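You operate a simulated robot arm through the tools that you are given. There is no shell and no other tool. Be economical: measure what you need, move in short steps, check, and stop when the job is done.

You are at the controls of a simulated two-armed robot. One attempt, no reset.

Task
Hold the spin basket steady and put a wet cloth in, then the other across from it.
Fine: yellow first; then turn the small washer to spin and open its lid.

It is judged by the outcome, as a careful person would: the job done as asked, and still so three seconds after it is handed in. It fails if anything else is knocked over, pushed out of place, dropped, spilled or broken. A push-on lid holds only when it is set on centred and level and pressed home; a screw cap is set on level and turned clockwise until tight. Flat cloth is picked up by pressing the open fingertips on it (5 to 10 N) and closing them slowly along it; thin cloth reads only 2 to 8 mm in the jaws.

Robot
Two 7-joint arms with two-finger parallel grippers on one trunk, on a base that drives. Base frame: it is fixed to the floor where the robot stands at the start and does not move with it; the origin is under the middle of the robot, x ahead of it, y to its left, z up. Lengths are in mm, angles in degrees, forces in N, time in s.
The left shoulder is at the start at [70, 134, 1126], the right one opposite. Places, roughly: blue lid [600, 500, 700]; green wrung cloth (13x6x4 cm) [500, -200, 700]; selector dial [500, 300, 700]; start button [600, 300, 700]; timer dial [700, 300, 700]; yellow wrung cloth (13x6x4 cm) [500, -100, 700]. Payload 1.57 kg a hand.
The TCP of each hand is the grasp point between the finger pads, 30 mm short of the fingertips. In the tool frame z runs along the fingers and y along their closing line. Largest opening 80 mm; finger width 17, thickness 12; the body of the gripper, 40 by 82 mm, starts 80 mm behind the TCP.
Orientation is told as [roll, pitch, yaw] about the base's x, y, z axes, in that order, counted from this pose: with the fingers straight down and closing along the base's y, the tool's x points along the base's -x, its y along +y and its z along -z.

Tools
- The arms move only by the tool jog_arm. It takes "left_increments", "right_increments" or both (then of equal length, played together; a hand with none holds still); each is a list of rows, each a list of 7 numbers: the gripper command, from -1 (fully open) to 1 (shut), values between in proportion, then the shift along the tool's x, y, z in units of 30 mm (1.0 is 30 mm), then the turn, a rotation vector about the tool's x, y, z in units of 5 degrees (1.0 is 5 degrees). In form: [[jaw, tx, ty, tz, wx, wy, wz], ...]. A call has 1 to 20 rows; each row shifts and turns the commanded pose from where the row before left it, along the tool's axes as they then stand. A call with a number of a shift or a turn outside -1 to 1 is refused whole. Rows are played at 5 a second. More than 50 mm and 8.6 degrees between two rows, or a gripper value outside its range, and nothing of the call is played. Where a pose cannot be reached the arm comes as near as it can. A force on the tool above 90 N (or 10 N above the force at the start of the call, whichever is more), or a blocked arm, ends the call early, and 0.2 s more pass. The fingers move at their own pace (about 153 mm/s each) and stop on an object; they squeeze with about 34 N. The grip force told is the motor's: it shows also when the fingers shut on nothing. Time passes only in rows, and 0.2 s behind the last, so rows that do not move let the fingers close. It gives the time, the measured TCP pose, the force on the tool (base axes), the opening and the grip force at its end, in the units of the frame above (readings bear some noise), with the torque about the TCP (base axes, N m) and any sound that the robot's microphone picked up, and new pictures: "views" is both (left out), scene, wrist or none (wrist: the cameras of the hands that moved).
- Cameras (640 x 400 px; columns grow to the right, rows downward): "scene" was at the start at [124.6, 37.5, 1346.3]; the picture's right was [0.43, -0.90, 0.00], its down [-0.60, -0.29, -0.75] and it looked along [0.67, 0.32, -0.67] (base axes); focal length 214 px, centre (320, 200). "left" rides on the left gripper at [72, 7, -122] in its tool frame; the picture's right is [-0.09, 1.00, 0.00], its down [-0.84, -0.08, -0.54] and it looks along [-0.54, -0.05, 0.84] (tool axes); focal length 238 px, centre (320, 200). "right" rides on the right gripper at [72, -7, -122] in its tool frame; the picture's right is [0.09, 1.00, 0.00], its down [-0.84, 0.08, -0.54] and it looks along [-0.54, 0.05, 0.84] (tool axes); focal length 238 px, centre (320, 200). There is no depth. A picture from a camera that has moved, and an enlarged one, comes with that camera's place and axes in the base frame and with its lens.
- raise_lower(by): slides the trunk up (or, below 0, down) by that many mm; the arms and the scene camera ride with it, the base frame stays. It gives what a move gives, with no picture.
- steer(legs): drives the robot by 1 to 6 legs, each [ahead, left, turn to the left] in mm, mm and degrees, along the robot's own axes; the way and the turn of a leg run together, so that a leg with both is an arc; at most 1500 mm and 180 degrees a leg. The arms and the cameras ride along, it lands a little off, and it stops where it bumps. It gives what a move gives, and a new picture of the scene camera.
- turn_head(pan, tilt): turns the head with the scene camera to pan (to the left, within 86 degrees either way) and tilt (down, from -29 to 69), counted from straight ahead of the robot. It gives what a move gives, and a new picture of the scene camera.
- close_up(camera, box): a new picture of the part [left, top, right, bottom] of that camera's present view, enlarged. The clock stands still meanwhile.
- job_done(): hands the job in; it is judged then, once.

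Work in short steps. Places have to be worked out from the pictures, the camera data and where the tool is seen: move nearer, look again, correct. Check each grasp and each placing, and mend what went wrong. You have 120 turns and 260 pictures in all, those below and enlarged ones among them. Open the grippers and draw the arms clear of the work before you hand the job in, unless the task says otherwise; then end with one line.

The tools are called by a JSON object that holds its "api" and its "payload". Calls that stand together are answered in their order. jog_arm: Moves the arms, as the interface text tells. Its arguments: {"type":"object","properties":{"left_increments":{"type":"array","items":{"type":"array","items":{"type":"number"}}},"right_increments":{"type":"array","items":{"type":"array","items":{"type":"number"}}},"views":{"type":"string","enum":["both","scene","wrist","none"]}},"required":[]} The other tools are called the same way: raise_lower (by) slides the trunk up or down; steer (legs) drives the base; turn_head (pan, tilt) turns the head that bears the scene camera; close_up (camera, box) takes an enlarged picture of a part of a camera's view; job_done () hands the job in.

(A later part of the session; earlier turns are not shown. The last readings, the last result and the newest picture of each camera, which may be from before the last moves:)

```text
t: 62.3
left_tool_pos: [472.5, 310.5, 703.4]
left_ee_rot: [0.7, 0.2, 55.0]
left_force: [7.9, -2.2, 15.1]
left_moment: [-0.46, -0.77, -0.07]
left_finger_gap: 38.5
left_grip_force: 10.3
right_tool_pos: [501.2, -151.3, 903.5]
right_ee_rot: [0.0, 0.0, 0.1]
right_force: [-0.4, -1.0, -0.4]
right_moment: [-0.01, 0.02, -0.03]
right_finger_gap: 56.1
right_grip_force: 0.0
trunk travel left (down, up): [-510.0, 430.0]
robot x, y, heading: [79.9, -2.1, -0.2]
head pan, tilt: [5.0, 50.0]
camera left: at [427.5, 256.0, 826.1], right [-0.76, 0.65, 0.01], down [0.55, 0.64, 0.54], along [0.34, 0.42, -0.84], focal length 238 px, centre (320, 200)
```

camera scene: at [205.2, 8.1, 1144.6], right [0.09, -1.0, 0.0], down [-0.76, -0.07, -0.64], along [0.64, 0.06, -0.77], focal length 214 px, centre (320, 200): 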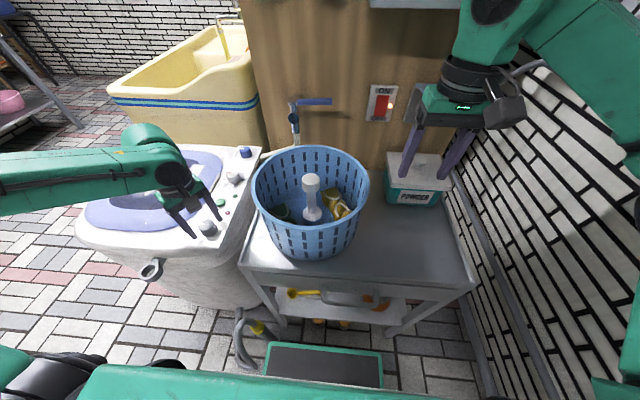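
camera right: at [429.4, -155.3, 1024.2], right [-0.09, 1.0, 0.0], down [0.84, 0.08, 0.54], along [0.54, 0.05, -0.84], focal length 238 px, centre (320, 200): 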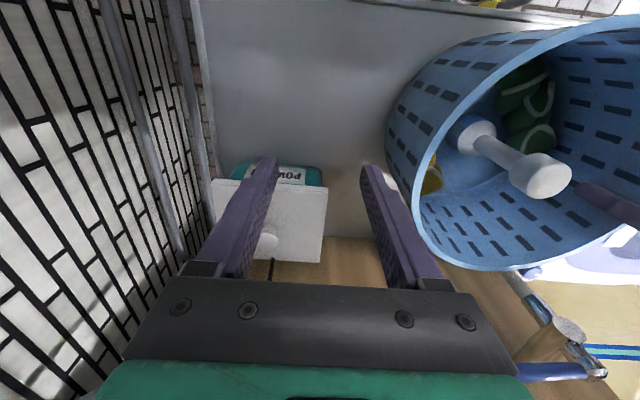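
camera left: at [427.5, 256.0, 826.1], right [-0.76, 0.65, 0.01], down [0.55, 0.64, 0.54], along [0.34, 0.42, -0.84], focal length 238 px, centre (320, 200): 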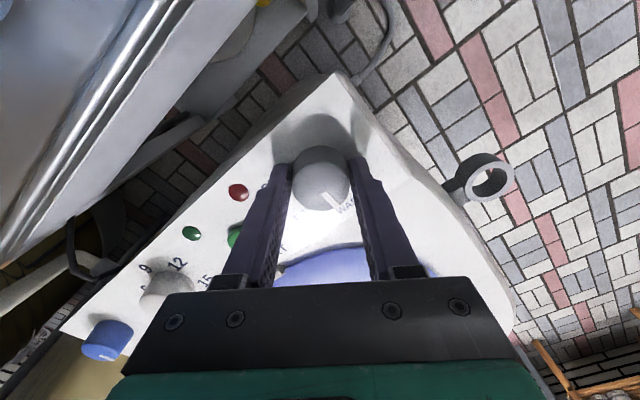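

Knob gripped at 38.5 mm; fingertips lightly press the panel. I rise 3 mm, firm the grip and turn clockwise (from above) 30° to check that it follows.

{"api": "jog_arm", "payload": {"left_increments": [[0.5, 0, 0, -0.1, 0, 0, 0], [1, 0, 0, 0, 0, 0, 0], [1, 0, 0, 0, 0, 0, 1], [1, 0, 0, 0, 0, 0, 1], [1, 0, 0, 0, 0, 0, 1], [1, 0, 0, 0, 0, 0, 1], [1, 0, 0, 0, 0, 0, 1], [1, 0, 0, 0, 0, 0, 1]], "views": "wrist"}}

{"api": "close_up", "payload": {"camera": "scene", "box": [160, 170, 250, 250]}}

```text
t: 64.1
left_tool_pos: [471.6, 311.8, 703.8]
left_ee_rot: [0.5, 0.9, 25.0]
left_force: [1.1, -7.7, -15.1]
left_moment: [-0.74, -0.87, 0.01]
left_finger_gap: 37.5
left_grip_force: 43.4
right_tool_pos: [501.9, -148.0, 901.0]
right_ee_rot: [-0.1, 0.0, 0.0]
right_force: [0.4, 0.8, 0.0]
right_moment: [0.03, -0.01, 0.01]
right_finger_gap: 56.1
right_grip_force: 0.1
trunk travel left (down, up): [-510.0, 430.0]
robot x, y, heading: [77.2, -1.3, -0.0]
head pan, tilt: [5.0, 50.0]
camera left: at [406.5, 288.2, 827.6], right [-0.34, 0.94, 0.01], down [0.8, 0.28, 0.53], along [0.49, 0.18, -0.85], focal length 238 px, centre (320, 200)
```

left: 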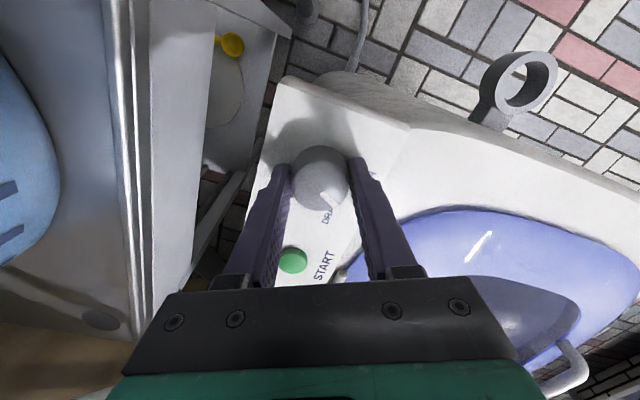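

```text
5.00 times, centred on (205, 210) of scene
camera zoom: at [206.8, 8.2, 1144.3], right [0.09, -1.0, 0.0], down [-0.76, -0.07, -0.64], along [0.64, 0.06, -0.77], focal length 1072 px, centre (895, 150)
```

zoom: 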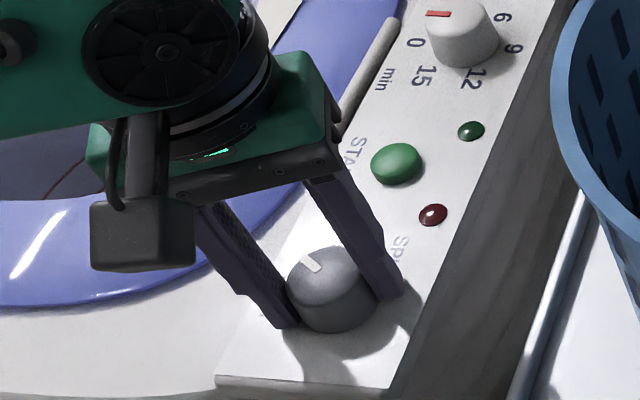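

The knob follows the hand. I continue to about 100° total and then compare the pointer with SPIN.

{"api": "jog_arm", "payload": {"left_increments": [[1, 0, 0, 0.04, 0, 0, 1], [1, 0, 0, 0, 0, 0, 1], [1, 0, 0, 0, 0, 0, 1], [1, 0, 0, 0, 0, 0, 1], [1, 0, 0, 0, 0, 0, 1], [1, 0, 0, 0, 0, 0, 1], [1, 0, 0, 0, 0, 0, 1], [1, 0, 0, 0, 0, 0, 1], [1, 0, 0, 0, 0, 0, 1], [1, 0, 0, 0, 0, 0, 1], [1, 0, 0, 0, 0, 0, 1], [1, 0, 0, 0, 0, 0, 1], [1, 0, 0, 0, 0, 0, 1], [1, 0, 0, 0, 0, 0, 1]], "views": "wrist"}}

{"api": "close_up", "payload": {"camera": "scene", "box": [160, 170, 250, 250]}}

{"api": "close_up", "payload": {"camera": "left", "box": [240, 100, 400, 220]}}

```text
t: 67.1
left_tool_pos: [472.7, 313.1, 704.2]
left_ee_rot: [-0.4, 0.7, -45.0]
left_force: [5.9, 16.9, 8.7]
left_moment: [1.79, 0.08, 0.05]
left_finger_gap: 37.1
left_grip_force: 43.3
right_tool_pos: [503.1, -146.5, 902.6]
right_ee_rot: [-0.1, 0.1, 0.0]
right_force: [0.1, 0.1, 0.2]
right_moment: [0.01, 0.0, 0.03]
right_finger_gap: 56.0
right_grip_force: 0.1
trunk travel left (down, up): [-510.0, 430.0]
robot x, y, heading: [76.9, -1.0, 0.3]
head pan, tilt: [5.0, 50.0]
camera left: at [427.7, 369.5, 827.1], right [0.77, 0.64, -0.01], down [0.54, -0.65, 0.53], along [0.33, -0.41, -0.85], focal length 238 px, centre (320, 200)
```

left: 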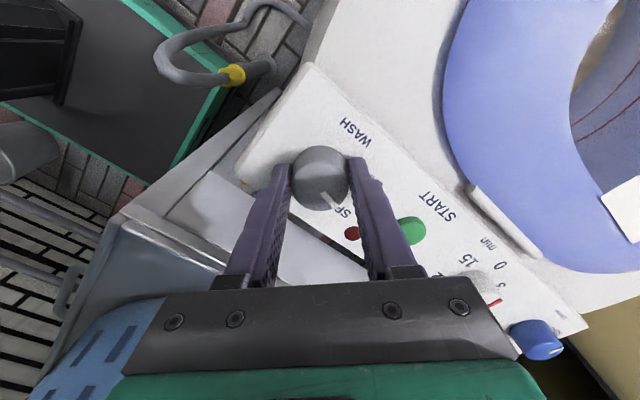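

```text
5.00 times, centred on (205, 210) of scene
camera zoom: at [205.1, 9.9, 1144.7], right [0.09, -1.0, 0.0], down [-0.76, -0.07, -0.64], along [0.64, 0.06, -0.77], focal length 1072 px, centre (895, 150)
```

zoom: 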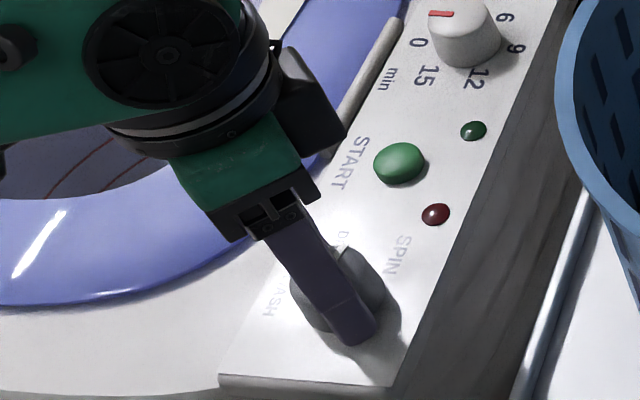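

```text
3.33 times, centred on (320, 160) of left
camera zoom: at [427.7, 369.5, 827.1], right [0.77, 0.64, -0.01], down [0.54, -0.65, 0.53], along [0.33, -0.41, -0.85], focal length 794 px, centre (320, 333)
```

zoom: 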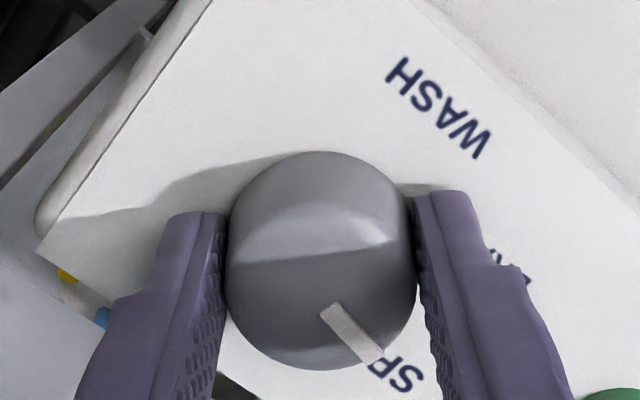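

The pointer is now at about -8° in base axes, while SPIN's label lies at about -25° to -28°. I turn another 17°.

{"api": "jog_arm", "payload": {"left_increments": [[1, 0, 0, 0, 0, 0, 0.9], [1, 0, 0, 0, 0, 0, 0.9], [1, 0, 0, 0, 0, 0, 0.8], [1, 0, 0, 0, 0, 0, 0.8], [1, 0, 0, 0, 0, 0, 0]], "views": "wrist"}}

{"api": "close_up", "payload": {"camera": "left", "box": [240, 100, 400, 220]}}

```text
t: 68.3
left_tool_pos: [472.7, 314.1, 705.1]
left_ee_rot: [-0.5, 0.5, -62.2]
left_force: [6.7, 18.8, 10.2]
left_moment: [1.42, -0.96, -0.04]
left_finger_gap: 36.8
left_grip_force: 43.5
right_tool_pos: [500.8, -147.5, 903.7]
right_ee_rot: [-0.1, 0.0, 0.0]
right_force: [0.2, -0.6, -0.3]
right_moment: [0.02, 0.02, -0.01]
right_finger_gap: 56.2
right_grip_force: 0.1
trunk travel left (down, up): [-510.0, 430.0]
robot x, y, heading: [76.2, 1.4, -0.0]
head pan, tilt: [5.0, 50.0]
camera left: at [446.2, 381.0, 826.8], right [0.92, 0.39, -0.01], down [0.33, -0.78, 0.54], along [0.2, -0.5, -0.84], focal length 238 px, centre (320, 200)
```

left: 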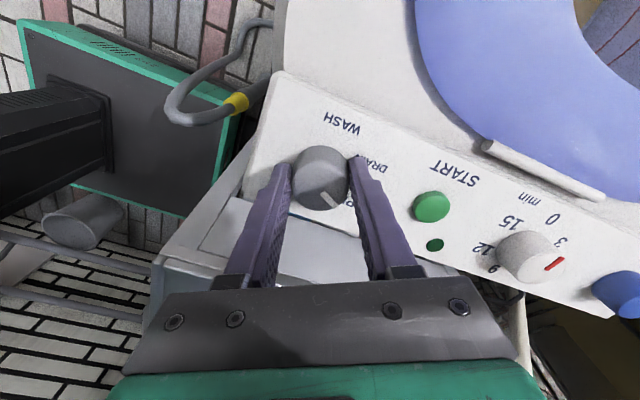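

```text
3.33 times, centred on (320, 160) of left
camera zoom: at [446.2, 381.0, 826.8], right [0.92, 0.39, -0.01], down [0.33, -0.78, 0.54], along [0.2, -0.5, -0.84], focal length 794 px, centre (320, 333)
```

zoom: 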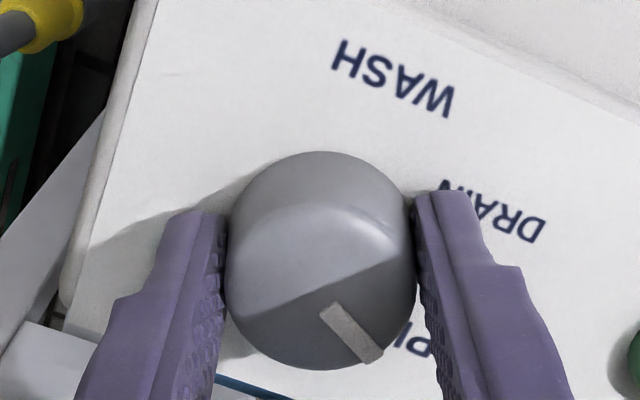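

Turned 117° in total. I open the jaws, lift off straight and inspect the pointer.

{"api": "jog_arm", "payload": {"left_increments": [[0.2, 0, 0, 0, 0, 0, 0], [-0.2, 0, 0, 0, 0, 0, 0], [-0.4, 0, 0, 0, 0, 0, 0], [-0.4, 0, 0, -0.7, 0, 0, 0], [-0.4, 0, 0, -0.9, 0, 0, 0], [-0.4, 0, 0, -0.9, 0, 0, 0], [-0.4, 0, 0, -0.9, 0, 0, 0]], "views": "wrist"}}

{"api": "close_up", "payload": {"camera": "left", "box": [260, 90, 420, 200]}}

{"api": "close_up", "payload": {"camera": "scene", "box": [180, 190, 260, 250]}}

```text
t: 69.9
left_tool_pos: [473.9, 312.4, 805.4]
left_ee_rot: [-0.8, 0.6, -62.0]
left_force: [0.2, 0.2, -0.3]
left_moment: [-0.06, 0.0, 0.0]
left_finger_gap: 56.0
left_grip_force: 0.0
right_tool_pos: [500.7, -148.1, 901.9]
right_ee_rot: [0.0, 0.0, 0.0]
right_force: [0.5, 0.4, 0.0]
right_moment: [0.01, -0.02, -0.03]
right_finger_gap: 56.1
right_grip_force: 0.0
trunk travel left (down, up): [-510.0, 430.0]
robot x, y, heading: [80.3, -1.5, -0.1]
head pan, tilt: [5.0, 50.0]
camera left: at [447.6, 379.2, 928.5], right [0.92, 0.39, -0.01], down [0.33, -0.78, 0.53], along [0.2, -0.5, -0.85], focal length 238 px, centre (320, 200)
```

left: 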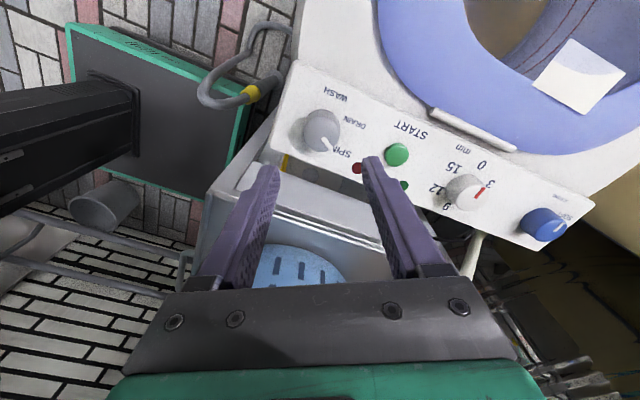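

```text
3.64 times, centred on (340, 145) of left
camera zoom: at [447.6, 379.2, 928.5], right [0.92, 0.39, -0.01], down [0.33, -0.78, 0.53], along [0.2, -0.5, -0.85], focal length 867 px, centre (247, 400)
```

zoom: 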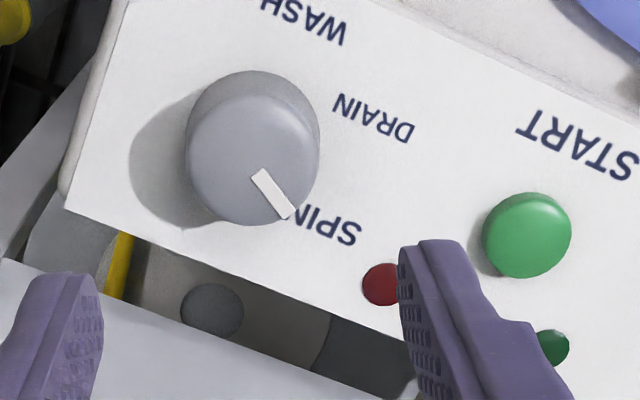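

```text
6.67 times, centred on (220, 220) of scene
camera zoom: at [204.7, 7.6, 1144.7], right [0.09, -1.0, 0.0], down [-0.76, -0.07, -0.64], along [0.64, 0.06, -0.77], focal length 1430 px, centre (987, 67)
```

zoom: 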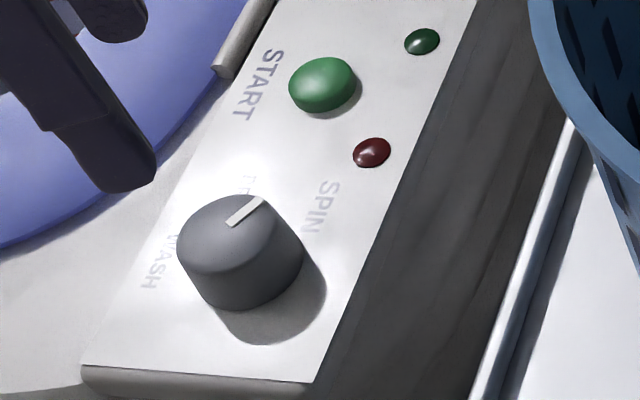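

The pointer now aims at SPIN. Next is the lid: I lift the hand, turn it back, and look at the lid and its handle.

{"api": "jog_arm", "payload": {"left_increments": [[-1, 0, 0, -0.9, 0, 0, -1], [-1, 0, 0, -0.9, 0, 0, -1], [-1, 0, 0, -0.9, 0, 0, -1], [-1, 0, 0, -0.9, 0, 0, -1], [-1, 0, 0, 0, 0, 0, -1], [-1, 0, 0, 0, 0, 0, -1], [-1, 0, 0, 0, 0, 0, -1], [-1, 0, 0, 0, 0, 0, -1], [-1, 0, 0, 0, 0, 0, -1], [-1, 0, 0, 0, 0, 0, -1], [-1, 0, 0, 0, 0, 0, -1], [-1, 0, 0, 0, 0, 0, -1], [-1, 0.8, 0.8, 0, 0, 0, 0], [-1, 0.8, 0.8, 0, 0, 0, 0], [-1, 0.8, 0.8, 0, 0, 0, 0], [-1, 0.8, 0.8, 0, 0, 0, 0]], "views": "wrist"}}

{"api": "turn_head", "payload": {"pan": 45, "tilt": 40}}

{"api": "close_up", "payload": {"camera": "scene", "box": [180, 120, 440, 290]}}

```text
t: 73.3
left_tool_pos: [380.1, 410.4, 916.4]
left_ee_rot: [0.2, 0.8, -2.0]
left_force: [0.3, -0.5, 0.1]
left_moment: [-0.02, -0.02, -0.03]
left_finger_gap: 79.9
left_grip_force: 0.1
right_tool_pos: [499.8, -149.2, 903.1]
right_ee_rot: [0.1, -0.1, 0.0]
right_force: [0.5, 0.0, 0.7]
right_moment: [-0.02, -0.05, 0.0]
right_finger_gap: 56.0
right_grip_force: 0.0
trunk travel left (down, up): [-510.0, 430.0]
robot x, y, heading: [78.7, -1.6, 0.0]
head pan, tilt: [5.0, 50.0]
camera left: at [311.1, 419.6, 1039.3], right [0.13, 0.99, 0.0], down [0.84, -0.11, 0.53], along [0.52, -0.07, -0.85], focal length 238 px, centre (320, 200)
```

left: 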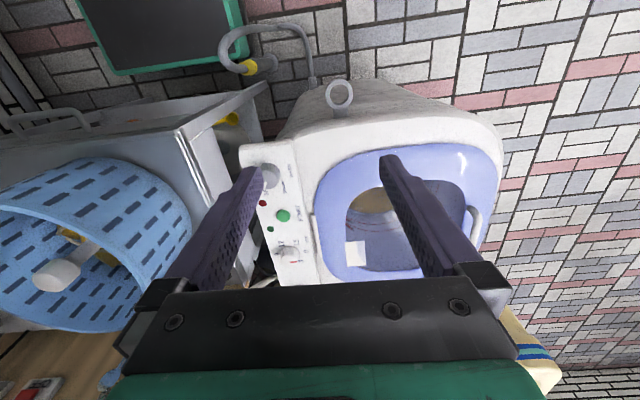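

```text
t: 74.3
left_tool_pos: [381.7, 410.1, 916.5]
left_ee_rot: [0.1, 0.9, -1.9]
left_force: [0.4, -0.2, 0.7]
left_moment: [-0.01, 0.02, -0.03]
left_finger_gap: 80.1
left_grip_force: 0.1
right_tool_pos: [502.7, -147.9, 902.5]
right_ee_rot: [0.0, 0.0, 0.0]
right_force: [0.4, 0.3, 0.1]
right_moment: [0.0, 0.0, 0.03]
right_finger_gap: 55.9
right_grip_force: 0.1
trunk travel left (down, up): [-510.0, 430.0]
robot x, y, heading: [80.3, -2.6, 0.2]
head pan, tilt: [45.0, 40.0]
camera scene: at [188.5, 61.3, 1158.8], right [0.71, -0.71, 0.0], down [-0.45, -0.45, -0.77], along [0.54, 0.54, -0.64], focal length 214 px, centre (320, 200)
```

scene: 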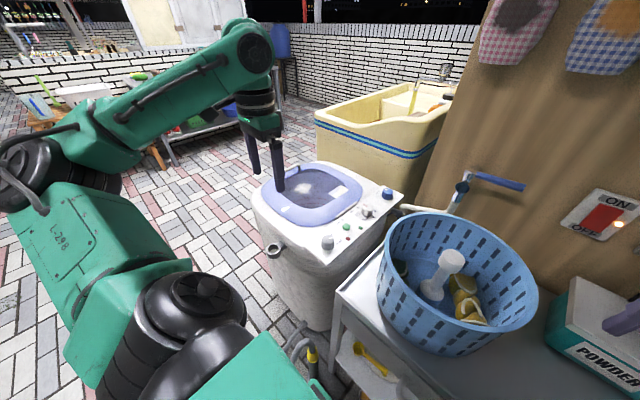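

```text
2.35 times, centred on (310, 205) of scene
camera zoom: at [188.5, 61.3, 1158.8], right [0.71, -0.71, 0.0], down [-0.45, -0.45, -0.77], along [0.54, 0.54, -0.64], focal length 505 px, centre (344, 188)
```

zoom: 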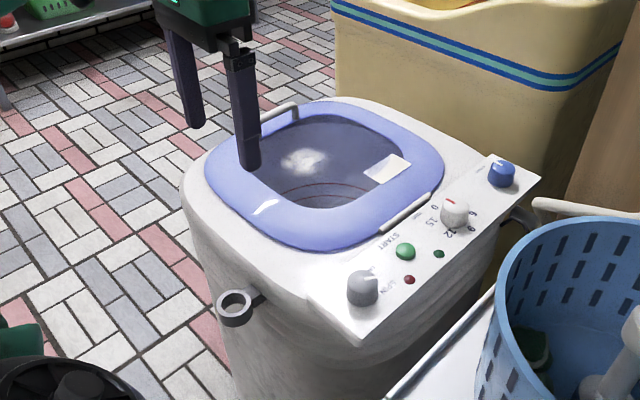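

The handle bar is at about (615,662,703) and the hinge is at the panel side (y≈350). It is out of reach from here, so I back off and drive left to use the right arm from in front of the washer.

{"api": "steer", "payload": {"legs": [[-250, 0, 0], [0, 640, 0]]}}

{"api": "turn_head", "payload": {"pan": 0, "tilt": 45}}

```text
t: 79.4
left_tool_pos: [127.3, 1054.3, 916.6]
left_ee_rot: [0.1, 0.9, -1.5]
left_force: [0.5, 0.5, 0.0]
left_moment: [-0.01, -0.04, -0.02]
left_finger_gap: 80.1
left_grip_force: 0.1
right_tool_pos: [250.5, 497.1, 902.1]
right_ee_rot: [-0.1, 0.0, 0.4]
right_force: [1.2, 0.7, 0.1]
right_moment: [-0.04, -0.03, -0.05]
right_finger_gap: 55.9
right_grip_force: 0.1
trunk travel left (down, up): [-510.0, 430.0]
robot x, y, heading: [-172.3, 643.0, 0.4]
head pan, tilt: [45.0, 40.0]
camera scene: at [-64.7, 705.3, 1158.8], right [0.71, -0.7, 0.0], down [-0.45, -0.46, -0.77], along [0.54, 0.54, -0.64], focal length 214 px, centre (320, 200)
```

scene: 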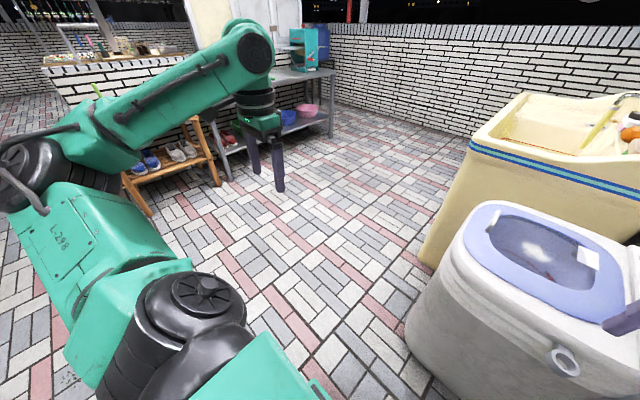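

```text
t: 80.5
left_tool_pos: [127.9, 1054.1, 917.0]
left_ee_rot: [0.2, 0.8, -1.6]
left_force: [1.1, 0.5, 0.2]
left_moment: [-0.01, 0.02, -0.04]
left_finger_gap: 79.9
left_grip_force: 0.0
right_tool_pos: [250.6, 497.3, 903.0]
right_ee_rot: [0.1, 0.0, 0.3]
right_force: [0.2, 0.0, 1.0]
right_moment: [0.01, 0.0, 0.0]
right_finger_gap: 55.8
right_grip_force: 0.1
trunk travel left (down, up): [-510.0, 430.0]
robot x, y, heading: [-174.6, 643.7, 0.1]
head pan, tilt: [0.0, 45.0]
camera scene: at [-43.1, 645.2, 1151.6], right [0.01, -1.0, 0.0], down [-0.71, 0.0, -0.71], along [0.71, 0.0, -0.71], focal length 214 px, centre (320, 200)
```

scene: 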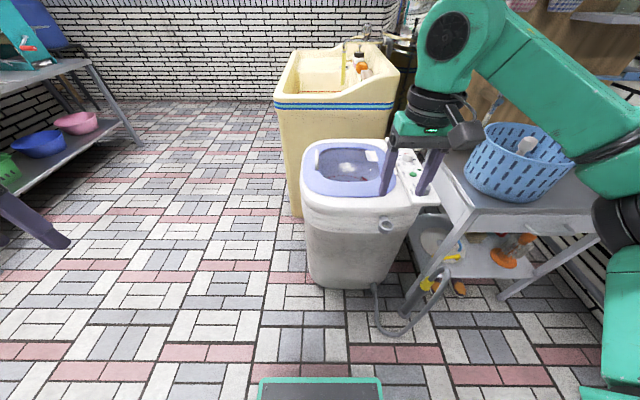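

View is clear. I shift 40 mm further left to keep clear of the hose and drive ahead 335 mm, then look.

{"api": "steer", "payload": {"legs": [[0, 40, 0], [335, 0, 0]]}}

{"api": "close_up", "payload": {"camera": "right", "box": [0, 0, 640, 400]}}

```text
t: 83.2
left_tool_pos: [461.6, 1096.3, 915.8]
left_ee_rot: [0.1, 0.9, -1.7]
left_force: [0.7, -0.5, 0.4]
left_moment: [0.0, 0.03, 0.0]
left_finger_gap: 80.0
left_grip_force: 0.1
right_tool_pos: [583.6, 538.5, 902.8]
right_ee_rot: [0.0, 0.0, 0.3]
right_force: [0.0, -0.9, 0.2]
right_moment: [-0.02, -0.01, -0.02]
right_finger_gap: 56.0
right_grip_force: 0.1
trunk travel left (down, up): [-510.0, 430.0]
robot x, y, heading: [158.3, 687.2, 0.3]
head pan, tilt: [0.0, 45.0]
camera scene: at [291.3, 687.2, 1151.5], right [0.01, -1.0, 0.0], down [-0.71, 0.0, -0.71], along [0.71, 0.0, -0.71], focal length 214 px, centre (320, 200)
```

scene: 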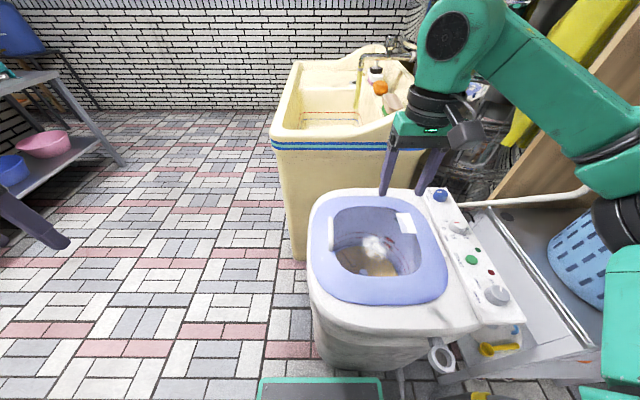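

```text
1.00 times, centred on (320, 200) of right
camera zoom: at [512.0, 532.5, 1024.1], right [-0.1, 1.0, 0.0], down [0.84, 0.08, 0.54], along [0.54, 0.05, -0.84], focal length 238 px, centre (320, 200)
```

zoom: 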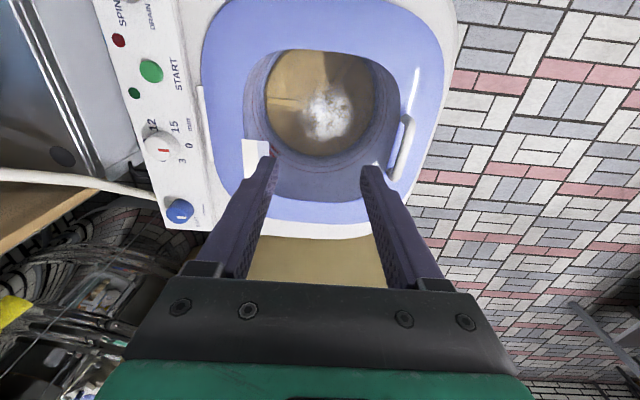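

The robot stands at (158,687). I zoom onto the handle to see its shape.

{"api": "close_up", "payload": {"camera": "scene", "box": [300, 190, 380, 290]}}

{"api": "close_up", "payload": {"camera": "right", "box": [360, 80, 460, 210]}}

```text
4.00 times, centred on (340, 240) of scene
camera zoom: at [291.3, 687.2, 1151.5], right [0.01, -1.0, 0.0], down [-0.71, 0.0, -0.71], along [0.71, 0.0, -0.71], focal length 858 px, centre (240, 40)
```

zoom: 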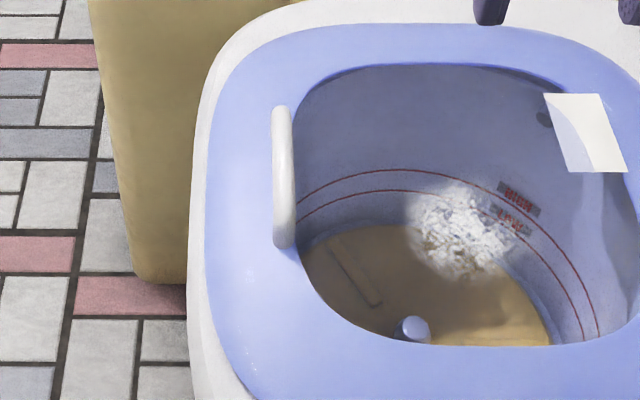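

```text
3.08 times, centred on (410, 145) of right
camera zoom: at [512.0, 532.5, 1024.1], right [-0.1, 1.0, 0.0], down [0.84, 0.08, 0.54], along [0.54, 0.05, -0.84], focal length 733 px, centre (43, 369)
```

zoom: 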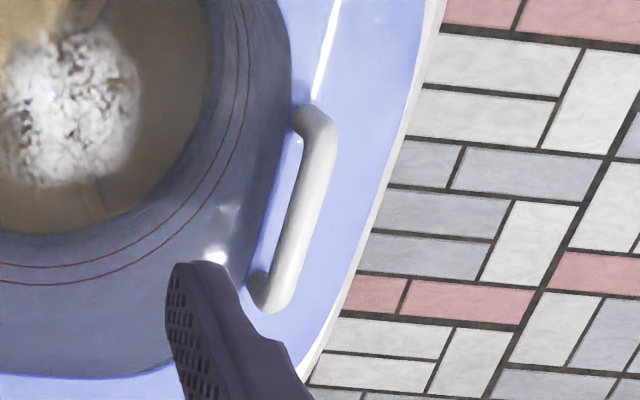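

The handle is an arch with its bar along x (565–664), y≈661, z≈707; the hinge line is near y≈382. I move slightly closer and to the right, and raise the trunk so that the right arm can follow the whole arc.

{"api": "steer", "payload": {"legs": [[24, -35, 0]]}}

{"api": "raise_lower", "payload": {"by": 105}}

{"api": "close_up", "payload": {"camera": "scene", "box": [280, 180, 540, 400]}}

```text
t: 84.0
left_tool_pos: [486.1, 1061.8, 915.3]
left_ee_rot: [0.0, 0.9, -1.5]
left_force: [-0.4, -0.4, 0.6]
left_moment: [-0.02, 0.03, -0.01]
left_finger_gap: 80.1
left_grip_force: 0.1
right_tool_pos: [609.0, 503.6, 903.4]
right_ee_rot: [-0.1, -0.1, 0.4]
right_force: [0.9, 0.5, -0.2]
right_moment: [0.03, 0.0, -0.02]
right_finger_gap: 56.0
right_grip_force: 0.0
trunk travel left (down, up): [-510.0, 430.0]
robot x, y, heading: [186.1, 650.0, 0.2]
head pan, tilt: [0.0, 45.0]
camera scene: at [315.6, 652.1, 1151.5], right [0.01, -1.0, 0.0], down [-0.71, 0.0, -0.71], along [0.71, 0.0, -0.71], focal length 214 px, centre (320, 200)
```

scene: 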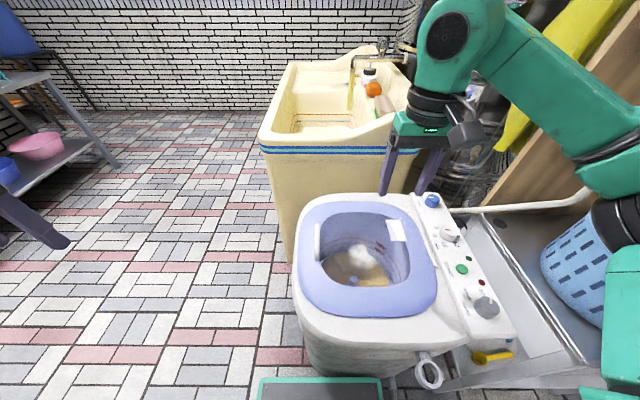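

```text
t: 85.4
left_tool_pos: [485.6, 1062.9, 1021.6]
left_ee_rot: [0.1, 0.9, -1.6]
left_force: [-0.4, 1.6, -0.3]
left_moment: [0.01, -0.01, -0.04]
left_finger_gap: 79.9
left_grip_force: 0.1
right_tool_pos: [607.1, 504.0, 1006.4]
right_ee_rot: [0.0, -0.1, 0.4]
right_force: [0.2, 0.2, 0.3]
right_moment: [-0.01, 0.01, -0.02]
right_finger_gap: 56.1
right_grip_force: 0.1
trunk travel left (down, up): [-615.0, 325.0]
robot x, y, heading: [182.5, 650.7, 0.5]
head pan, tilt: [0.0, 45.0]
```

```text
1.82 times, centred on (410, 290) of scene
camera zoom: at [315.5, 652.5, 1256.5], right [0.01, -1.0, 0.0], down [-0.71, 0.0, -0.71], along [0.71, 0.0, -0.71], focal length 390 px, centre (156, 36)
```

zoom: 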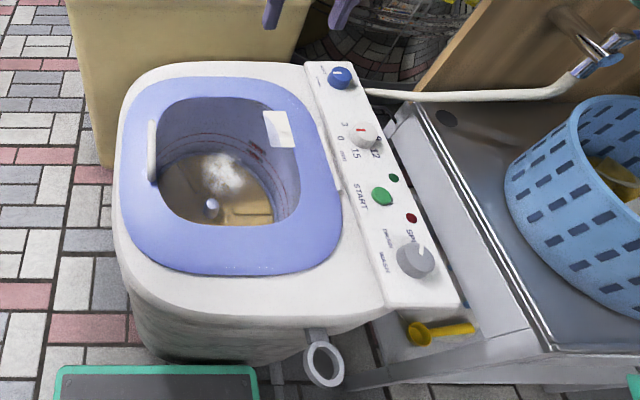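

Now I bring the right hand above the handle bar near its front end (590,661), z≈760.

{"api": "jog_arm", "payload": {"right_increments": [[-0.3, 0.063, 0.581, 0.9, 0, 0, 0], [-0.3, 0.063, 0.581, 0.9, 0, 0, 0], [-0.3, 0.063, 0.581, 0.9, 0, 0, 0], [-0.3, 0.063, 0.581, 0.9, 0, 0, 0], [-0.3, 0.063, 0.581, 0.9, 0, 0, 0], [-0.3, 0.063, 0.581, 0.9, 0, 0, 0], [-0.3, 0.063, 0.581, 0.9, 0, 0, 0], [-0.3, 0.063, 0.581, 0.9, 0, 0, 0], [-0.3, 0.063, 0.581, 0.9, 0, 0, 0]], "views": "both"}}

```text
t: 87.4
left_tool_pos: [485.1, 1063.9, 1020.7]
left_ee_rot: [0.2, 0.9, -1.6]
left_force: [-0.1, -0.2, 0.0]
left_moment: [0.0, 0.03, -0.01]
left_finger_gap: 80.0
left_grip_force: 0.1
right_tool_pos: [590.5, 662.0, 765.0]
right_ee_rot: [-0.1, 0.0, 0.4]
right_force: [0.3, -0.3, -0.1]
right_moment: [-0.02, -0.01, -0.05]
right_finger_gap: 52.2
right_grip_force: 0.1
trunk travel left (down, up): [-615.0, 325.0]
robot x, y, heading: [183.8, 647.3, 0.1]
head pan, tilt: [0.0, 45.0]
camera scene: at [315.7, 653.1, 1256.5], right [0.01, -1.0, 0.0], down [-0.71, -0.01, -0.71], along [0.71, 0.0, -0.71], focal length 214 px, centre (320, 200)
camera right: at [518.3, 653.8, 885.6], right [-0.1, 1.0, 0.0], down [0.84, 0.08, 0.54], along [0.54, 0.05, -0.84], focal length 238 px, centre (320, 200)
```

scene: 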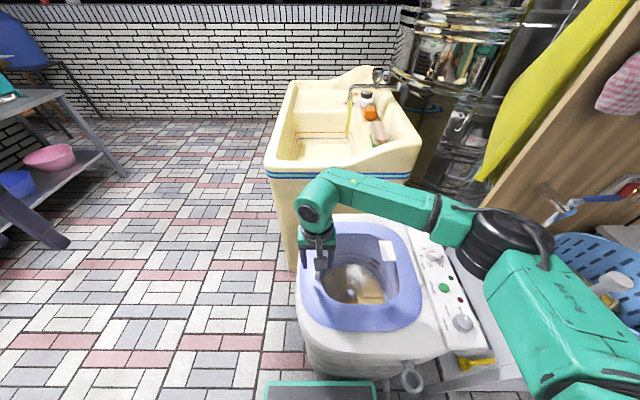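
right: 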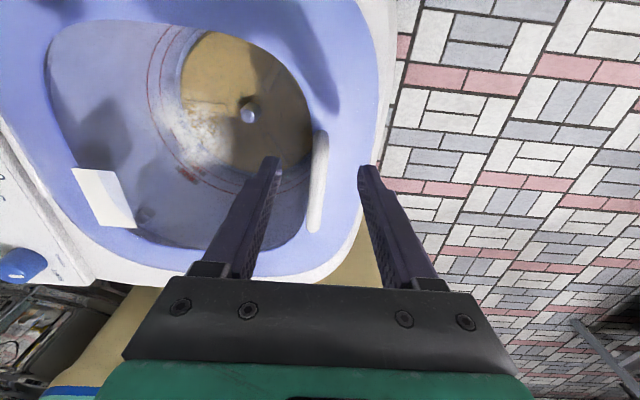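

The bar is centred between the fingers. I lower to TCP z≈725 and close gently.

{"api": "jog_arm", "payload": {"right_increments": [[-0.3, -0.17, 0, 0.5, 0, 0, 0], [-0.3, 0, 0, 0.5, 0, 0, 0], [-0.3, 0, 0, 0.35, 0, 0, 0], [0.2, 0, 0, 0, 0, 0, 0], [0.5, 0, 0, 0, 0, 0, 0], [1, 0, 0, 0, 0, 0, 0], [1, 0, 0, 0, 0, 0, 0]], "views": "both"}}

{"api": "close_up", "payload": {"camera": "right", "box": [240, 80, 400, 280]}}

```text
t: 89.0
left_tool_pos: [486.1, 1062.2, 1021.7]
left_ee_rot: [0.1, 0.9, -1.6]
left_force: [0.4, 0.1, 0.3]
left_moment: [0.01, 0.01, -0.03]
left_finger_gap: 79.8
left_grip_force: 0.0
right_tool_pos: [595.4, 659.7, 723.8]
right_ee_rot: [-0.1, 0.0, 0.3]
right_force: [-1.0, 0.6, -2.2]
right_moment: [0.21, -0.21, -0.28]
right_finger_gap: 13.9
right_grip_force: 29.8
trunk travel left (down, up): [-615.0, 325.0]
robot x, y, heading: [185.2, 649.9, 0.3]
head pan, tilt: [0.0, 45.0]
camera scene: at [315.4, 652.6, 1256.5], right [0.01, -1.0, 0.0], down [-0.71, 0.0, -0.71], along [0.71, 0.0, -0.71], focal length 214 px, centre (320, 200)
camera right: at [523.5, 654.2, 845.4], right [-0.1, 1.0, 0.0], down [0.84, 0.08, 0.54], along [0.54, 0.05, -0.84], focal length 238 px, centre (320, 200)
```

scene: 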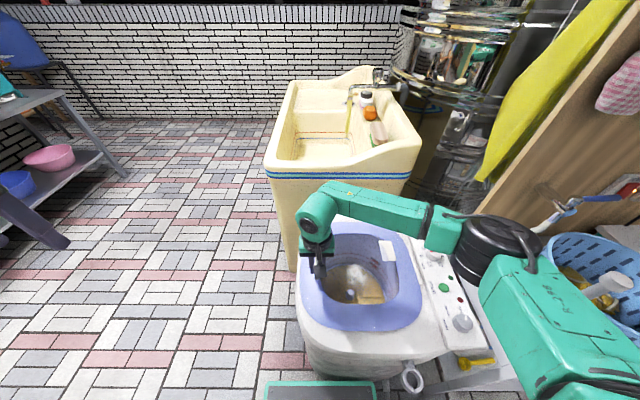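
right: 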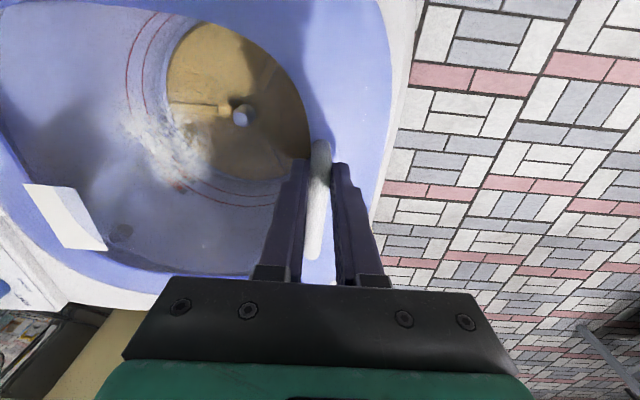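

```text
2.00 times, centred on (320, 180) of right
camera zoom: at [523.5, 654.2, 845.4], right [-0.1, 1.0, 0.0], down [0.84, 0.08, 0.54], along [0.54, 0.05, -0.84], focal length 477 px, centre (320, 240)
```

zoom: 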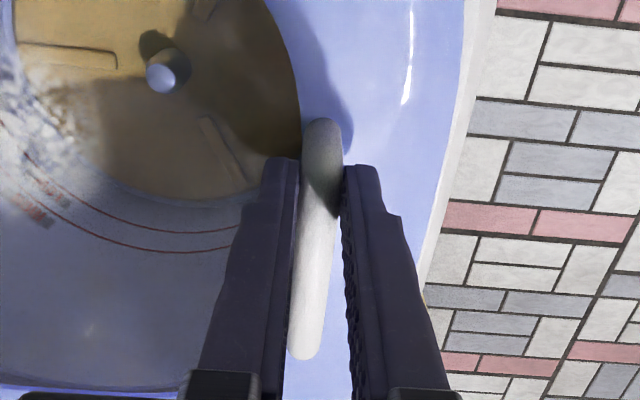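

The bar is gripped (13.9 mm). I lift the handle along the lid's arc about the hinge, first 20°, with the hand rolling half as much.

{"api": "jog_arm", "payload": {"right_increments": [[1, 0, -0.05, -0.406, -0.25, 0, 0], [1, 0, -0.053, -0.406, -0.25, 0, 0], [1, 0, -0.069, -0.402, -0.25, 0, 0], [1, 0, -0.069, -0.402, -0.25, 0, 0], [1, 0, -0.085, -0.402, -0.25, 0, 0], [1, 0, -0.085, -0.402, -0.25, 0, 0], [1, 0, -0.103, -0.397, -0.25, 0, 0], [1, 0, -0.103, -0.397, -0.25, 0, 0]], "views": "both"}}

```text
t: 90.8
left_tool_pos: [484.1, 1057.7, 1023.0]
left_ee_rot: [0.4, 0.9, -1.6]
left_force: [-0.1, 0.1, 1.1]
left_moment: [-0.02, 0.01, 0.02]
left_finger_gap: 79.9
left_grip_force: 0.0
right_tool_pos: [595.5, 628.9, 818.4]
right_ee_rot: [10.0, 0.2, 0.4]
right_force: [-7.0, -22.4, -15.6]
right_moment: [-0.06, 0.05, -0.31]
right_finger_gap: 15.7
right_grip_force: 31.3
trunk travel left (down, up): [-615.0, 325.0]
robot x, y, heading: [186.2, 650.0, 0.1]
head pan, tilt: [0.0, 45.0]
camera scene: at [315.9, 646.6, 1256.4], right [0.01, -1.0, 0.0], down [-0.71, 0.0, -0.71], along [0.71, 0.01, -0.71], focal length 214 px, centre (320, 200)
camera right: at [524.2, 601.4, 936.2], right [-0.1, 0.98, 0.17], down [0.84, -0.01, 0.54], along [0.54, 0.2, -0.82], focal length 238 px, centre (320, 200)
```

scene: 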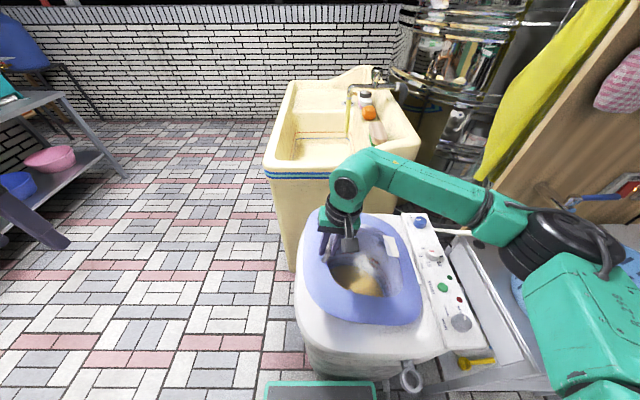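
right: 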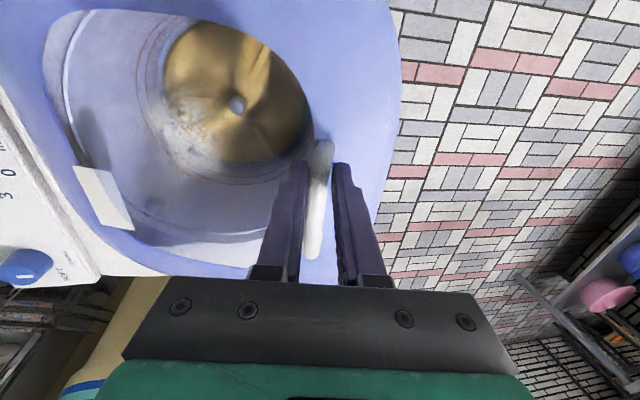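

The lid rises with the hand; the lateral force tells that the hinge is a bit lower than assumed (z≈675). With the corrected arc I continue to 40°.

{"api": "jog_arm", "payload": {"right_increments": [[1, 0, -0.187, -0.39, -0.25, 0, 0], [1, 0, -0.187, -0.39, -0.25, 0, 0], [1, 0, -0.187, -0.39, -0.25, 0, 0], [1, 0, -0.187, -0.39, -0.25, 0, 0], [1, 0, -0.175, -0.377, -0.25, 0, 0], [1, 0, -0.175, -0.377, -0.25, 0, 0], [1, 0, -0.175, -0.377, -0.25, 0, 0], [1, 0, -0.175, -0.377, -0.25, 0, 0]], "views": "both"}}

```text
t: 92.6
left_tool_pos: [485.4, 1061.4, 1023.5]
left_ee_rot: [0.3, 0.9, -1.7]
left_force: [0.5, -0.2, -0.3]
left_moment: [-0.03, 0.01, -0.02]
left_finger_gap: 80.1
left_grip_force: 0.0
right_tool_pos: [595.5, 567.3, 898.3]
right_ee_rot: [20.3, 0.0, 0.5]
right_force: [-8.3, -8.7, -13.3]
right_moment: [0.2, 0.23, -0.28]
right_finger_gap: 17.4
right_grip_force: 32.1
trunk travel left (down, up): [-615.0, 325.0]
robot x, y, heading: [184.0, 652.1, 0.3]
head pan, tilt: [0.0, 45.0]
camera scene: at [315.3, 649.4, 1256.5], right [0.01, -1.0, 0.0], down [-0.71, 0.0, -0.71], along [0.71, 0.01, -0.71], focal length 214 px, centre (320, 200)
camera right: at [524.1, 518.9, 1009.2], right [-0.1, 0.93, 0.34], down [0.84, -0.11, 0.54], along [0.54, 0.34, -0.77], focal length 238 px, centre (320, 200)
```

scene: 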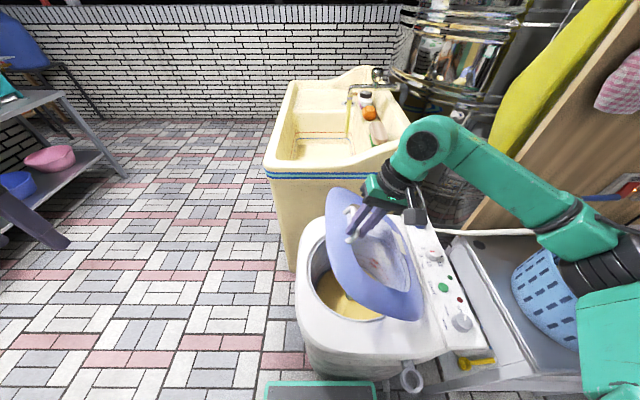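
right: 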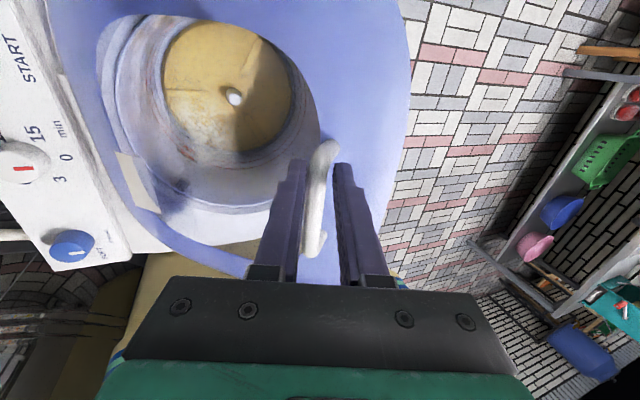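

Going well, forces are small. I continue to about 60°.

{"api": "jog_arm", "payload": {"right_increments": [[1, 0, -0.208, -0.36, -0.25, 0, 0], [1, 0, -0.208, -0.36, -0.25, 0, 0], [1, 0, -0.208, -0.36, -0.25, 0, 0], [1, 0, -0.208, -0.36, -0.25, 0, 0], [1, 0, -0.239, -0.342, -0.25, 0, 0], [1, 0, -0.239, -0.342, -0.25, 0, 0], [1, 0, -0.239, -0.342, -0.25, 0, 0], [1, 0, -0.239, -0.342, -0.25, 0, 0]], "views": "both"}}

```text
t: 94.4
left_tool_pos: [485.0, 1061.4, 1021.1]
left_ee_rot: [0.2, 1.0, -1.5]
left_force: [0.5, 0.2, 1.4]
left_moment: [0.02, -0.01, 0.0]
left_finger_gap: 79.7
left_grip_force: 0.0
right_tool_pos: [595.1, 485.1, 952.5]
right_ee_rot: [30.1, -0.1, 0.3]
right_force: [-7.3, -1.3, -9.6]
right_moment: [0.27, 0.33, -0.18]
right_finger_gap: 18.4
right_grip_force: 32.7
trunk travel left (down, up): [-615.0, 325.0]
robot x, y, heading: [184.0, 650.0, 0.4]
head pan, tilt: [0.0, 45.0]
camera scene: at [314.7, 651.0, 1256.7], right [0.01, -1.0, 0.0], down [-0.71, 0.0, -0.71], along [0.71, 0.01, -0.71], focal length 214 px, centre (320, 200)
camera right: at [524.4, 418.0, 1053.3], right [-0.1, 0.86, 0.5], down [0.84, -0.2, 0.51], along [0.54, 0.47, -0.7], focal length 238 px, centre (320, 200)
```

scene: 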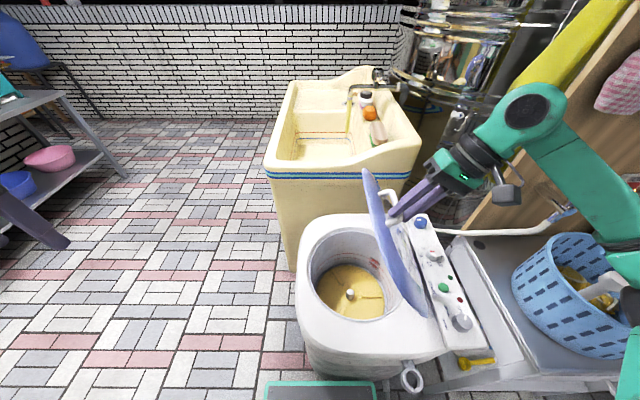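
right: 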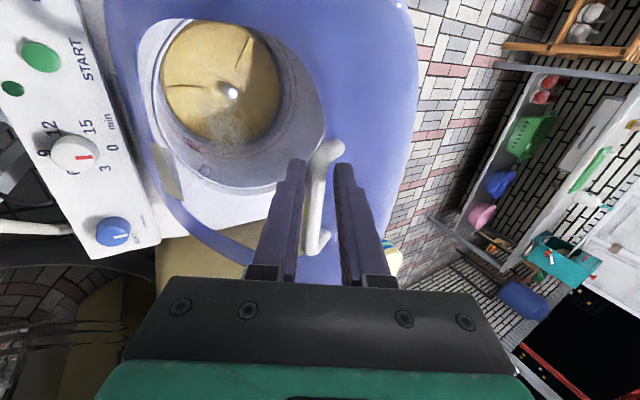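

Lid is at about 60°. I continue to about 80°.

{"api": "jog_arm", "payload": {"right_increments": [[1, 0, -0.268, -0.322, -0.25, 0, 0], [1, 0, -0.268, -0.322, -0.25, 0, 0], [1, 0, -0.268, -0.322, -0.25, 0, 0], [1, 0, -0.268, -0.322, -0.25, 0, 0], [1, 0, -0.295, -0.298, -0.25, 0, 0], [1, 0, -0.295, -0.298, -0.25, 0, 0], [1, 0, -0.295, -0.298, -0.25, 0, 0], [1, 0, -0.295, -0.298, -0.25, 0, 0]], "views": "both"}}

```text
t: 96.2
left_tool_pos: [484.1, 1063.2, 1020.6]
left_ee_rot: [-0.1, 1.0, -1.6]
left_force: [-0.5, 0.2, -0.1]
left_moment: [-0.04, -0.02, 0.01]
left_finger_gap: 80.1
left_grip_force: 0.0
right_tool_pos: [596.9, 390.3, 976.6]
right_ee_rot: [40.0, -0.3, 0.4]
right_force: [4.2, 2.9, 11.5]
right_moment: [0.69, 0.33, 0.08]
right_finger_gap: 18.3
right_grip_force: 32.9
trunk travel left (down, up): [-615.0, 325.0]
robot x, y, heading: [188.3, 649.4, 0.6]
head pan, tilt: [0.0, 45.0]
camera scene: at [315.1, 653.8, 1256.8], right [0.01, -1.0, 0.0], down [-0.71, -0.01, -0.71], along [0.71, 0.0, -0.71], focal length 214 px, centre (320, 200)
camera right: at [525.0, 307.1, 1065.4], right [-0.1, 0.76, 0.64], down [0.84, -0.28, 0.47], along [0.54, 0.58, -0.61], focal length 238 px, centre (320, 200)
```

scene: 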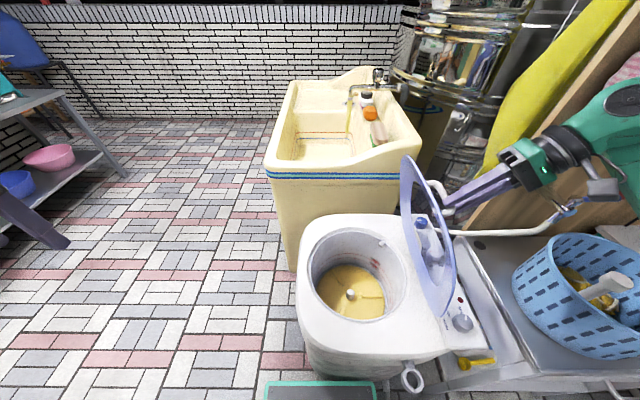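
right: 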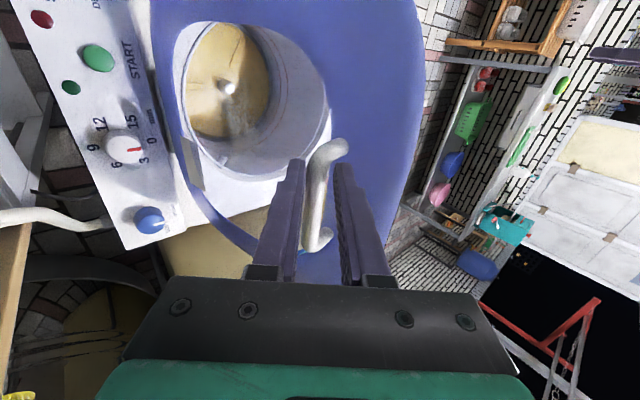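

Lid at about 80°. I carry it past vertical to about 95–100°, checking forces.

{"api": "jog_arm", "payload": {"right_increments": [[1, 0, -0.319, -0.272, -0.25, 0, 0], [1, 0, -0.319, -0.272, -0.25, 0, 0], [1, 0, -0.319, -0.272, -0.25, 0, 0], [1, 0, -0.319, -0.272, -0.25, 0, 0], [1, 0, -0.342, -0.245, -0.25, 0, 0], [1, 0, -0.342, -0.245, -0.25, 0, 0]], "views": "both"}}

```text
t: 97.6
left_tool_pos: [486.9, 1066.1, 1019.3]
left_ee_rot: [-0.1, 1.1, -1.5]
left_force: [-0.1, -0.4, -1.0]
left_moment: [0.02, 0.01, 0.03]
left_finger_gap: 79.9
left_grip_force: 0.0
right_tool_pos: [594.9, 331.7, 976.4]
right_ee_rot: [47.7, -0.6, -0.2]
right_force: [30.8, -1.2, 42.8]
right_moment: [1.32, 0.17, -0.44]
right_finger_gap: 18.6
right_grip_force: 33.0
right hand out of reach, approached as far as the arm can: row 5, 6
trunk travel left (down, up): [-615.0, 325.0]
robot x, y, heading: [184.0, 651.1, 0.5]
head pan, tilt: [0.0, 45.0]
camera scene: at [318.5, 656.2, 1256.5], right [0.01, -1.0, 0.0], down [-0.71, -0.01, -0.71], along [0.71, 0.0, -0.71], focal length 214 px, centre (320, 200)
camera right: at [523.2, 237.6, 1052.9], right [-0.1, 0.67, 0.74], down [0.83, -0.35, 0.43], along [0.55, 0.65, -0.52], focal length 238 px, centre (320, 200)
```

scene: 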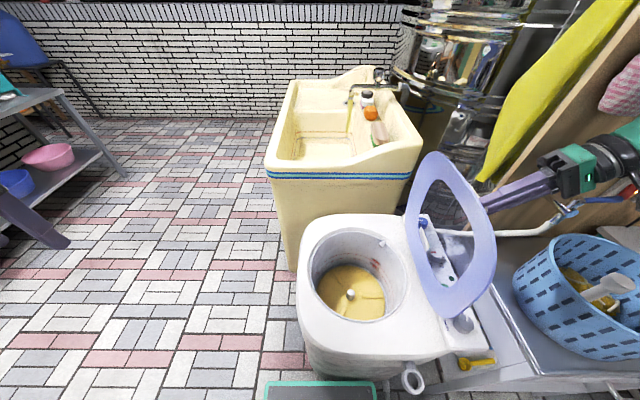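
right: 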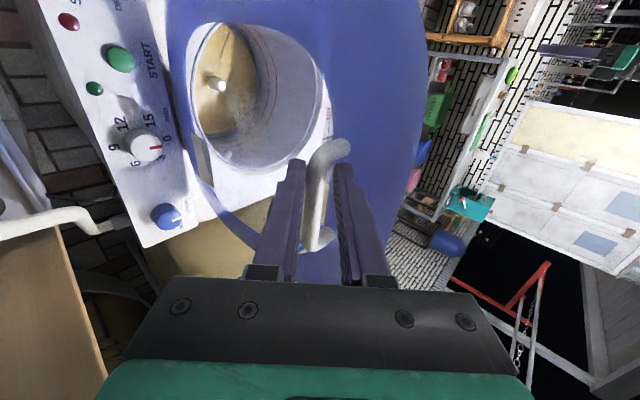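

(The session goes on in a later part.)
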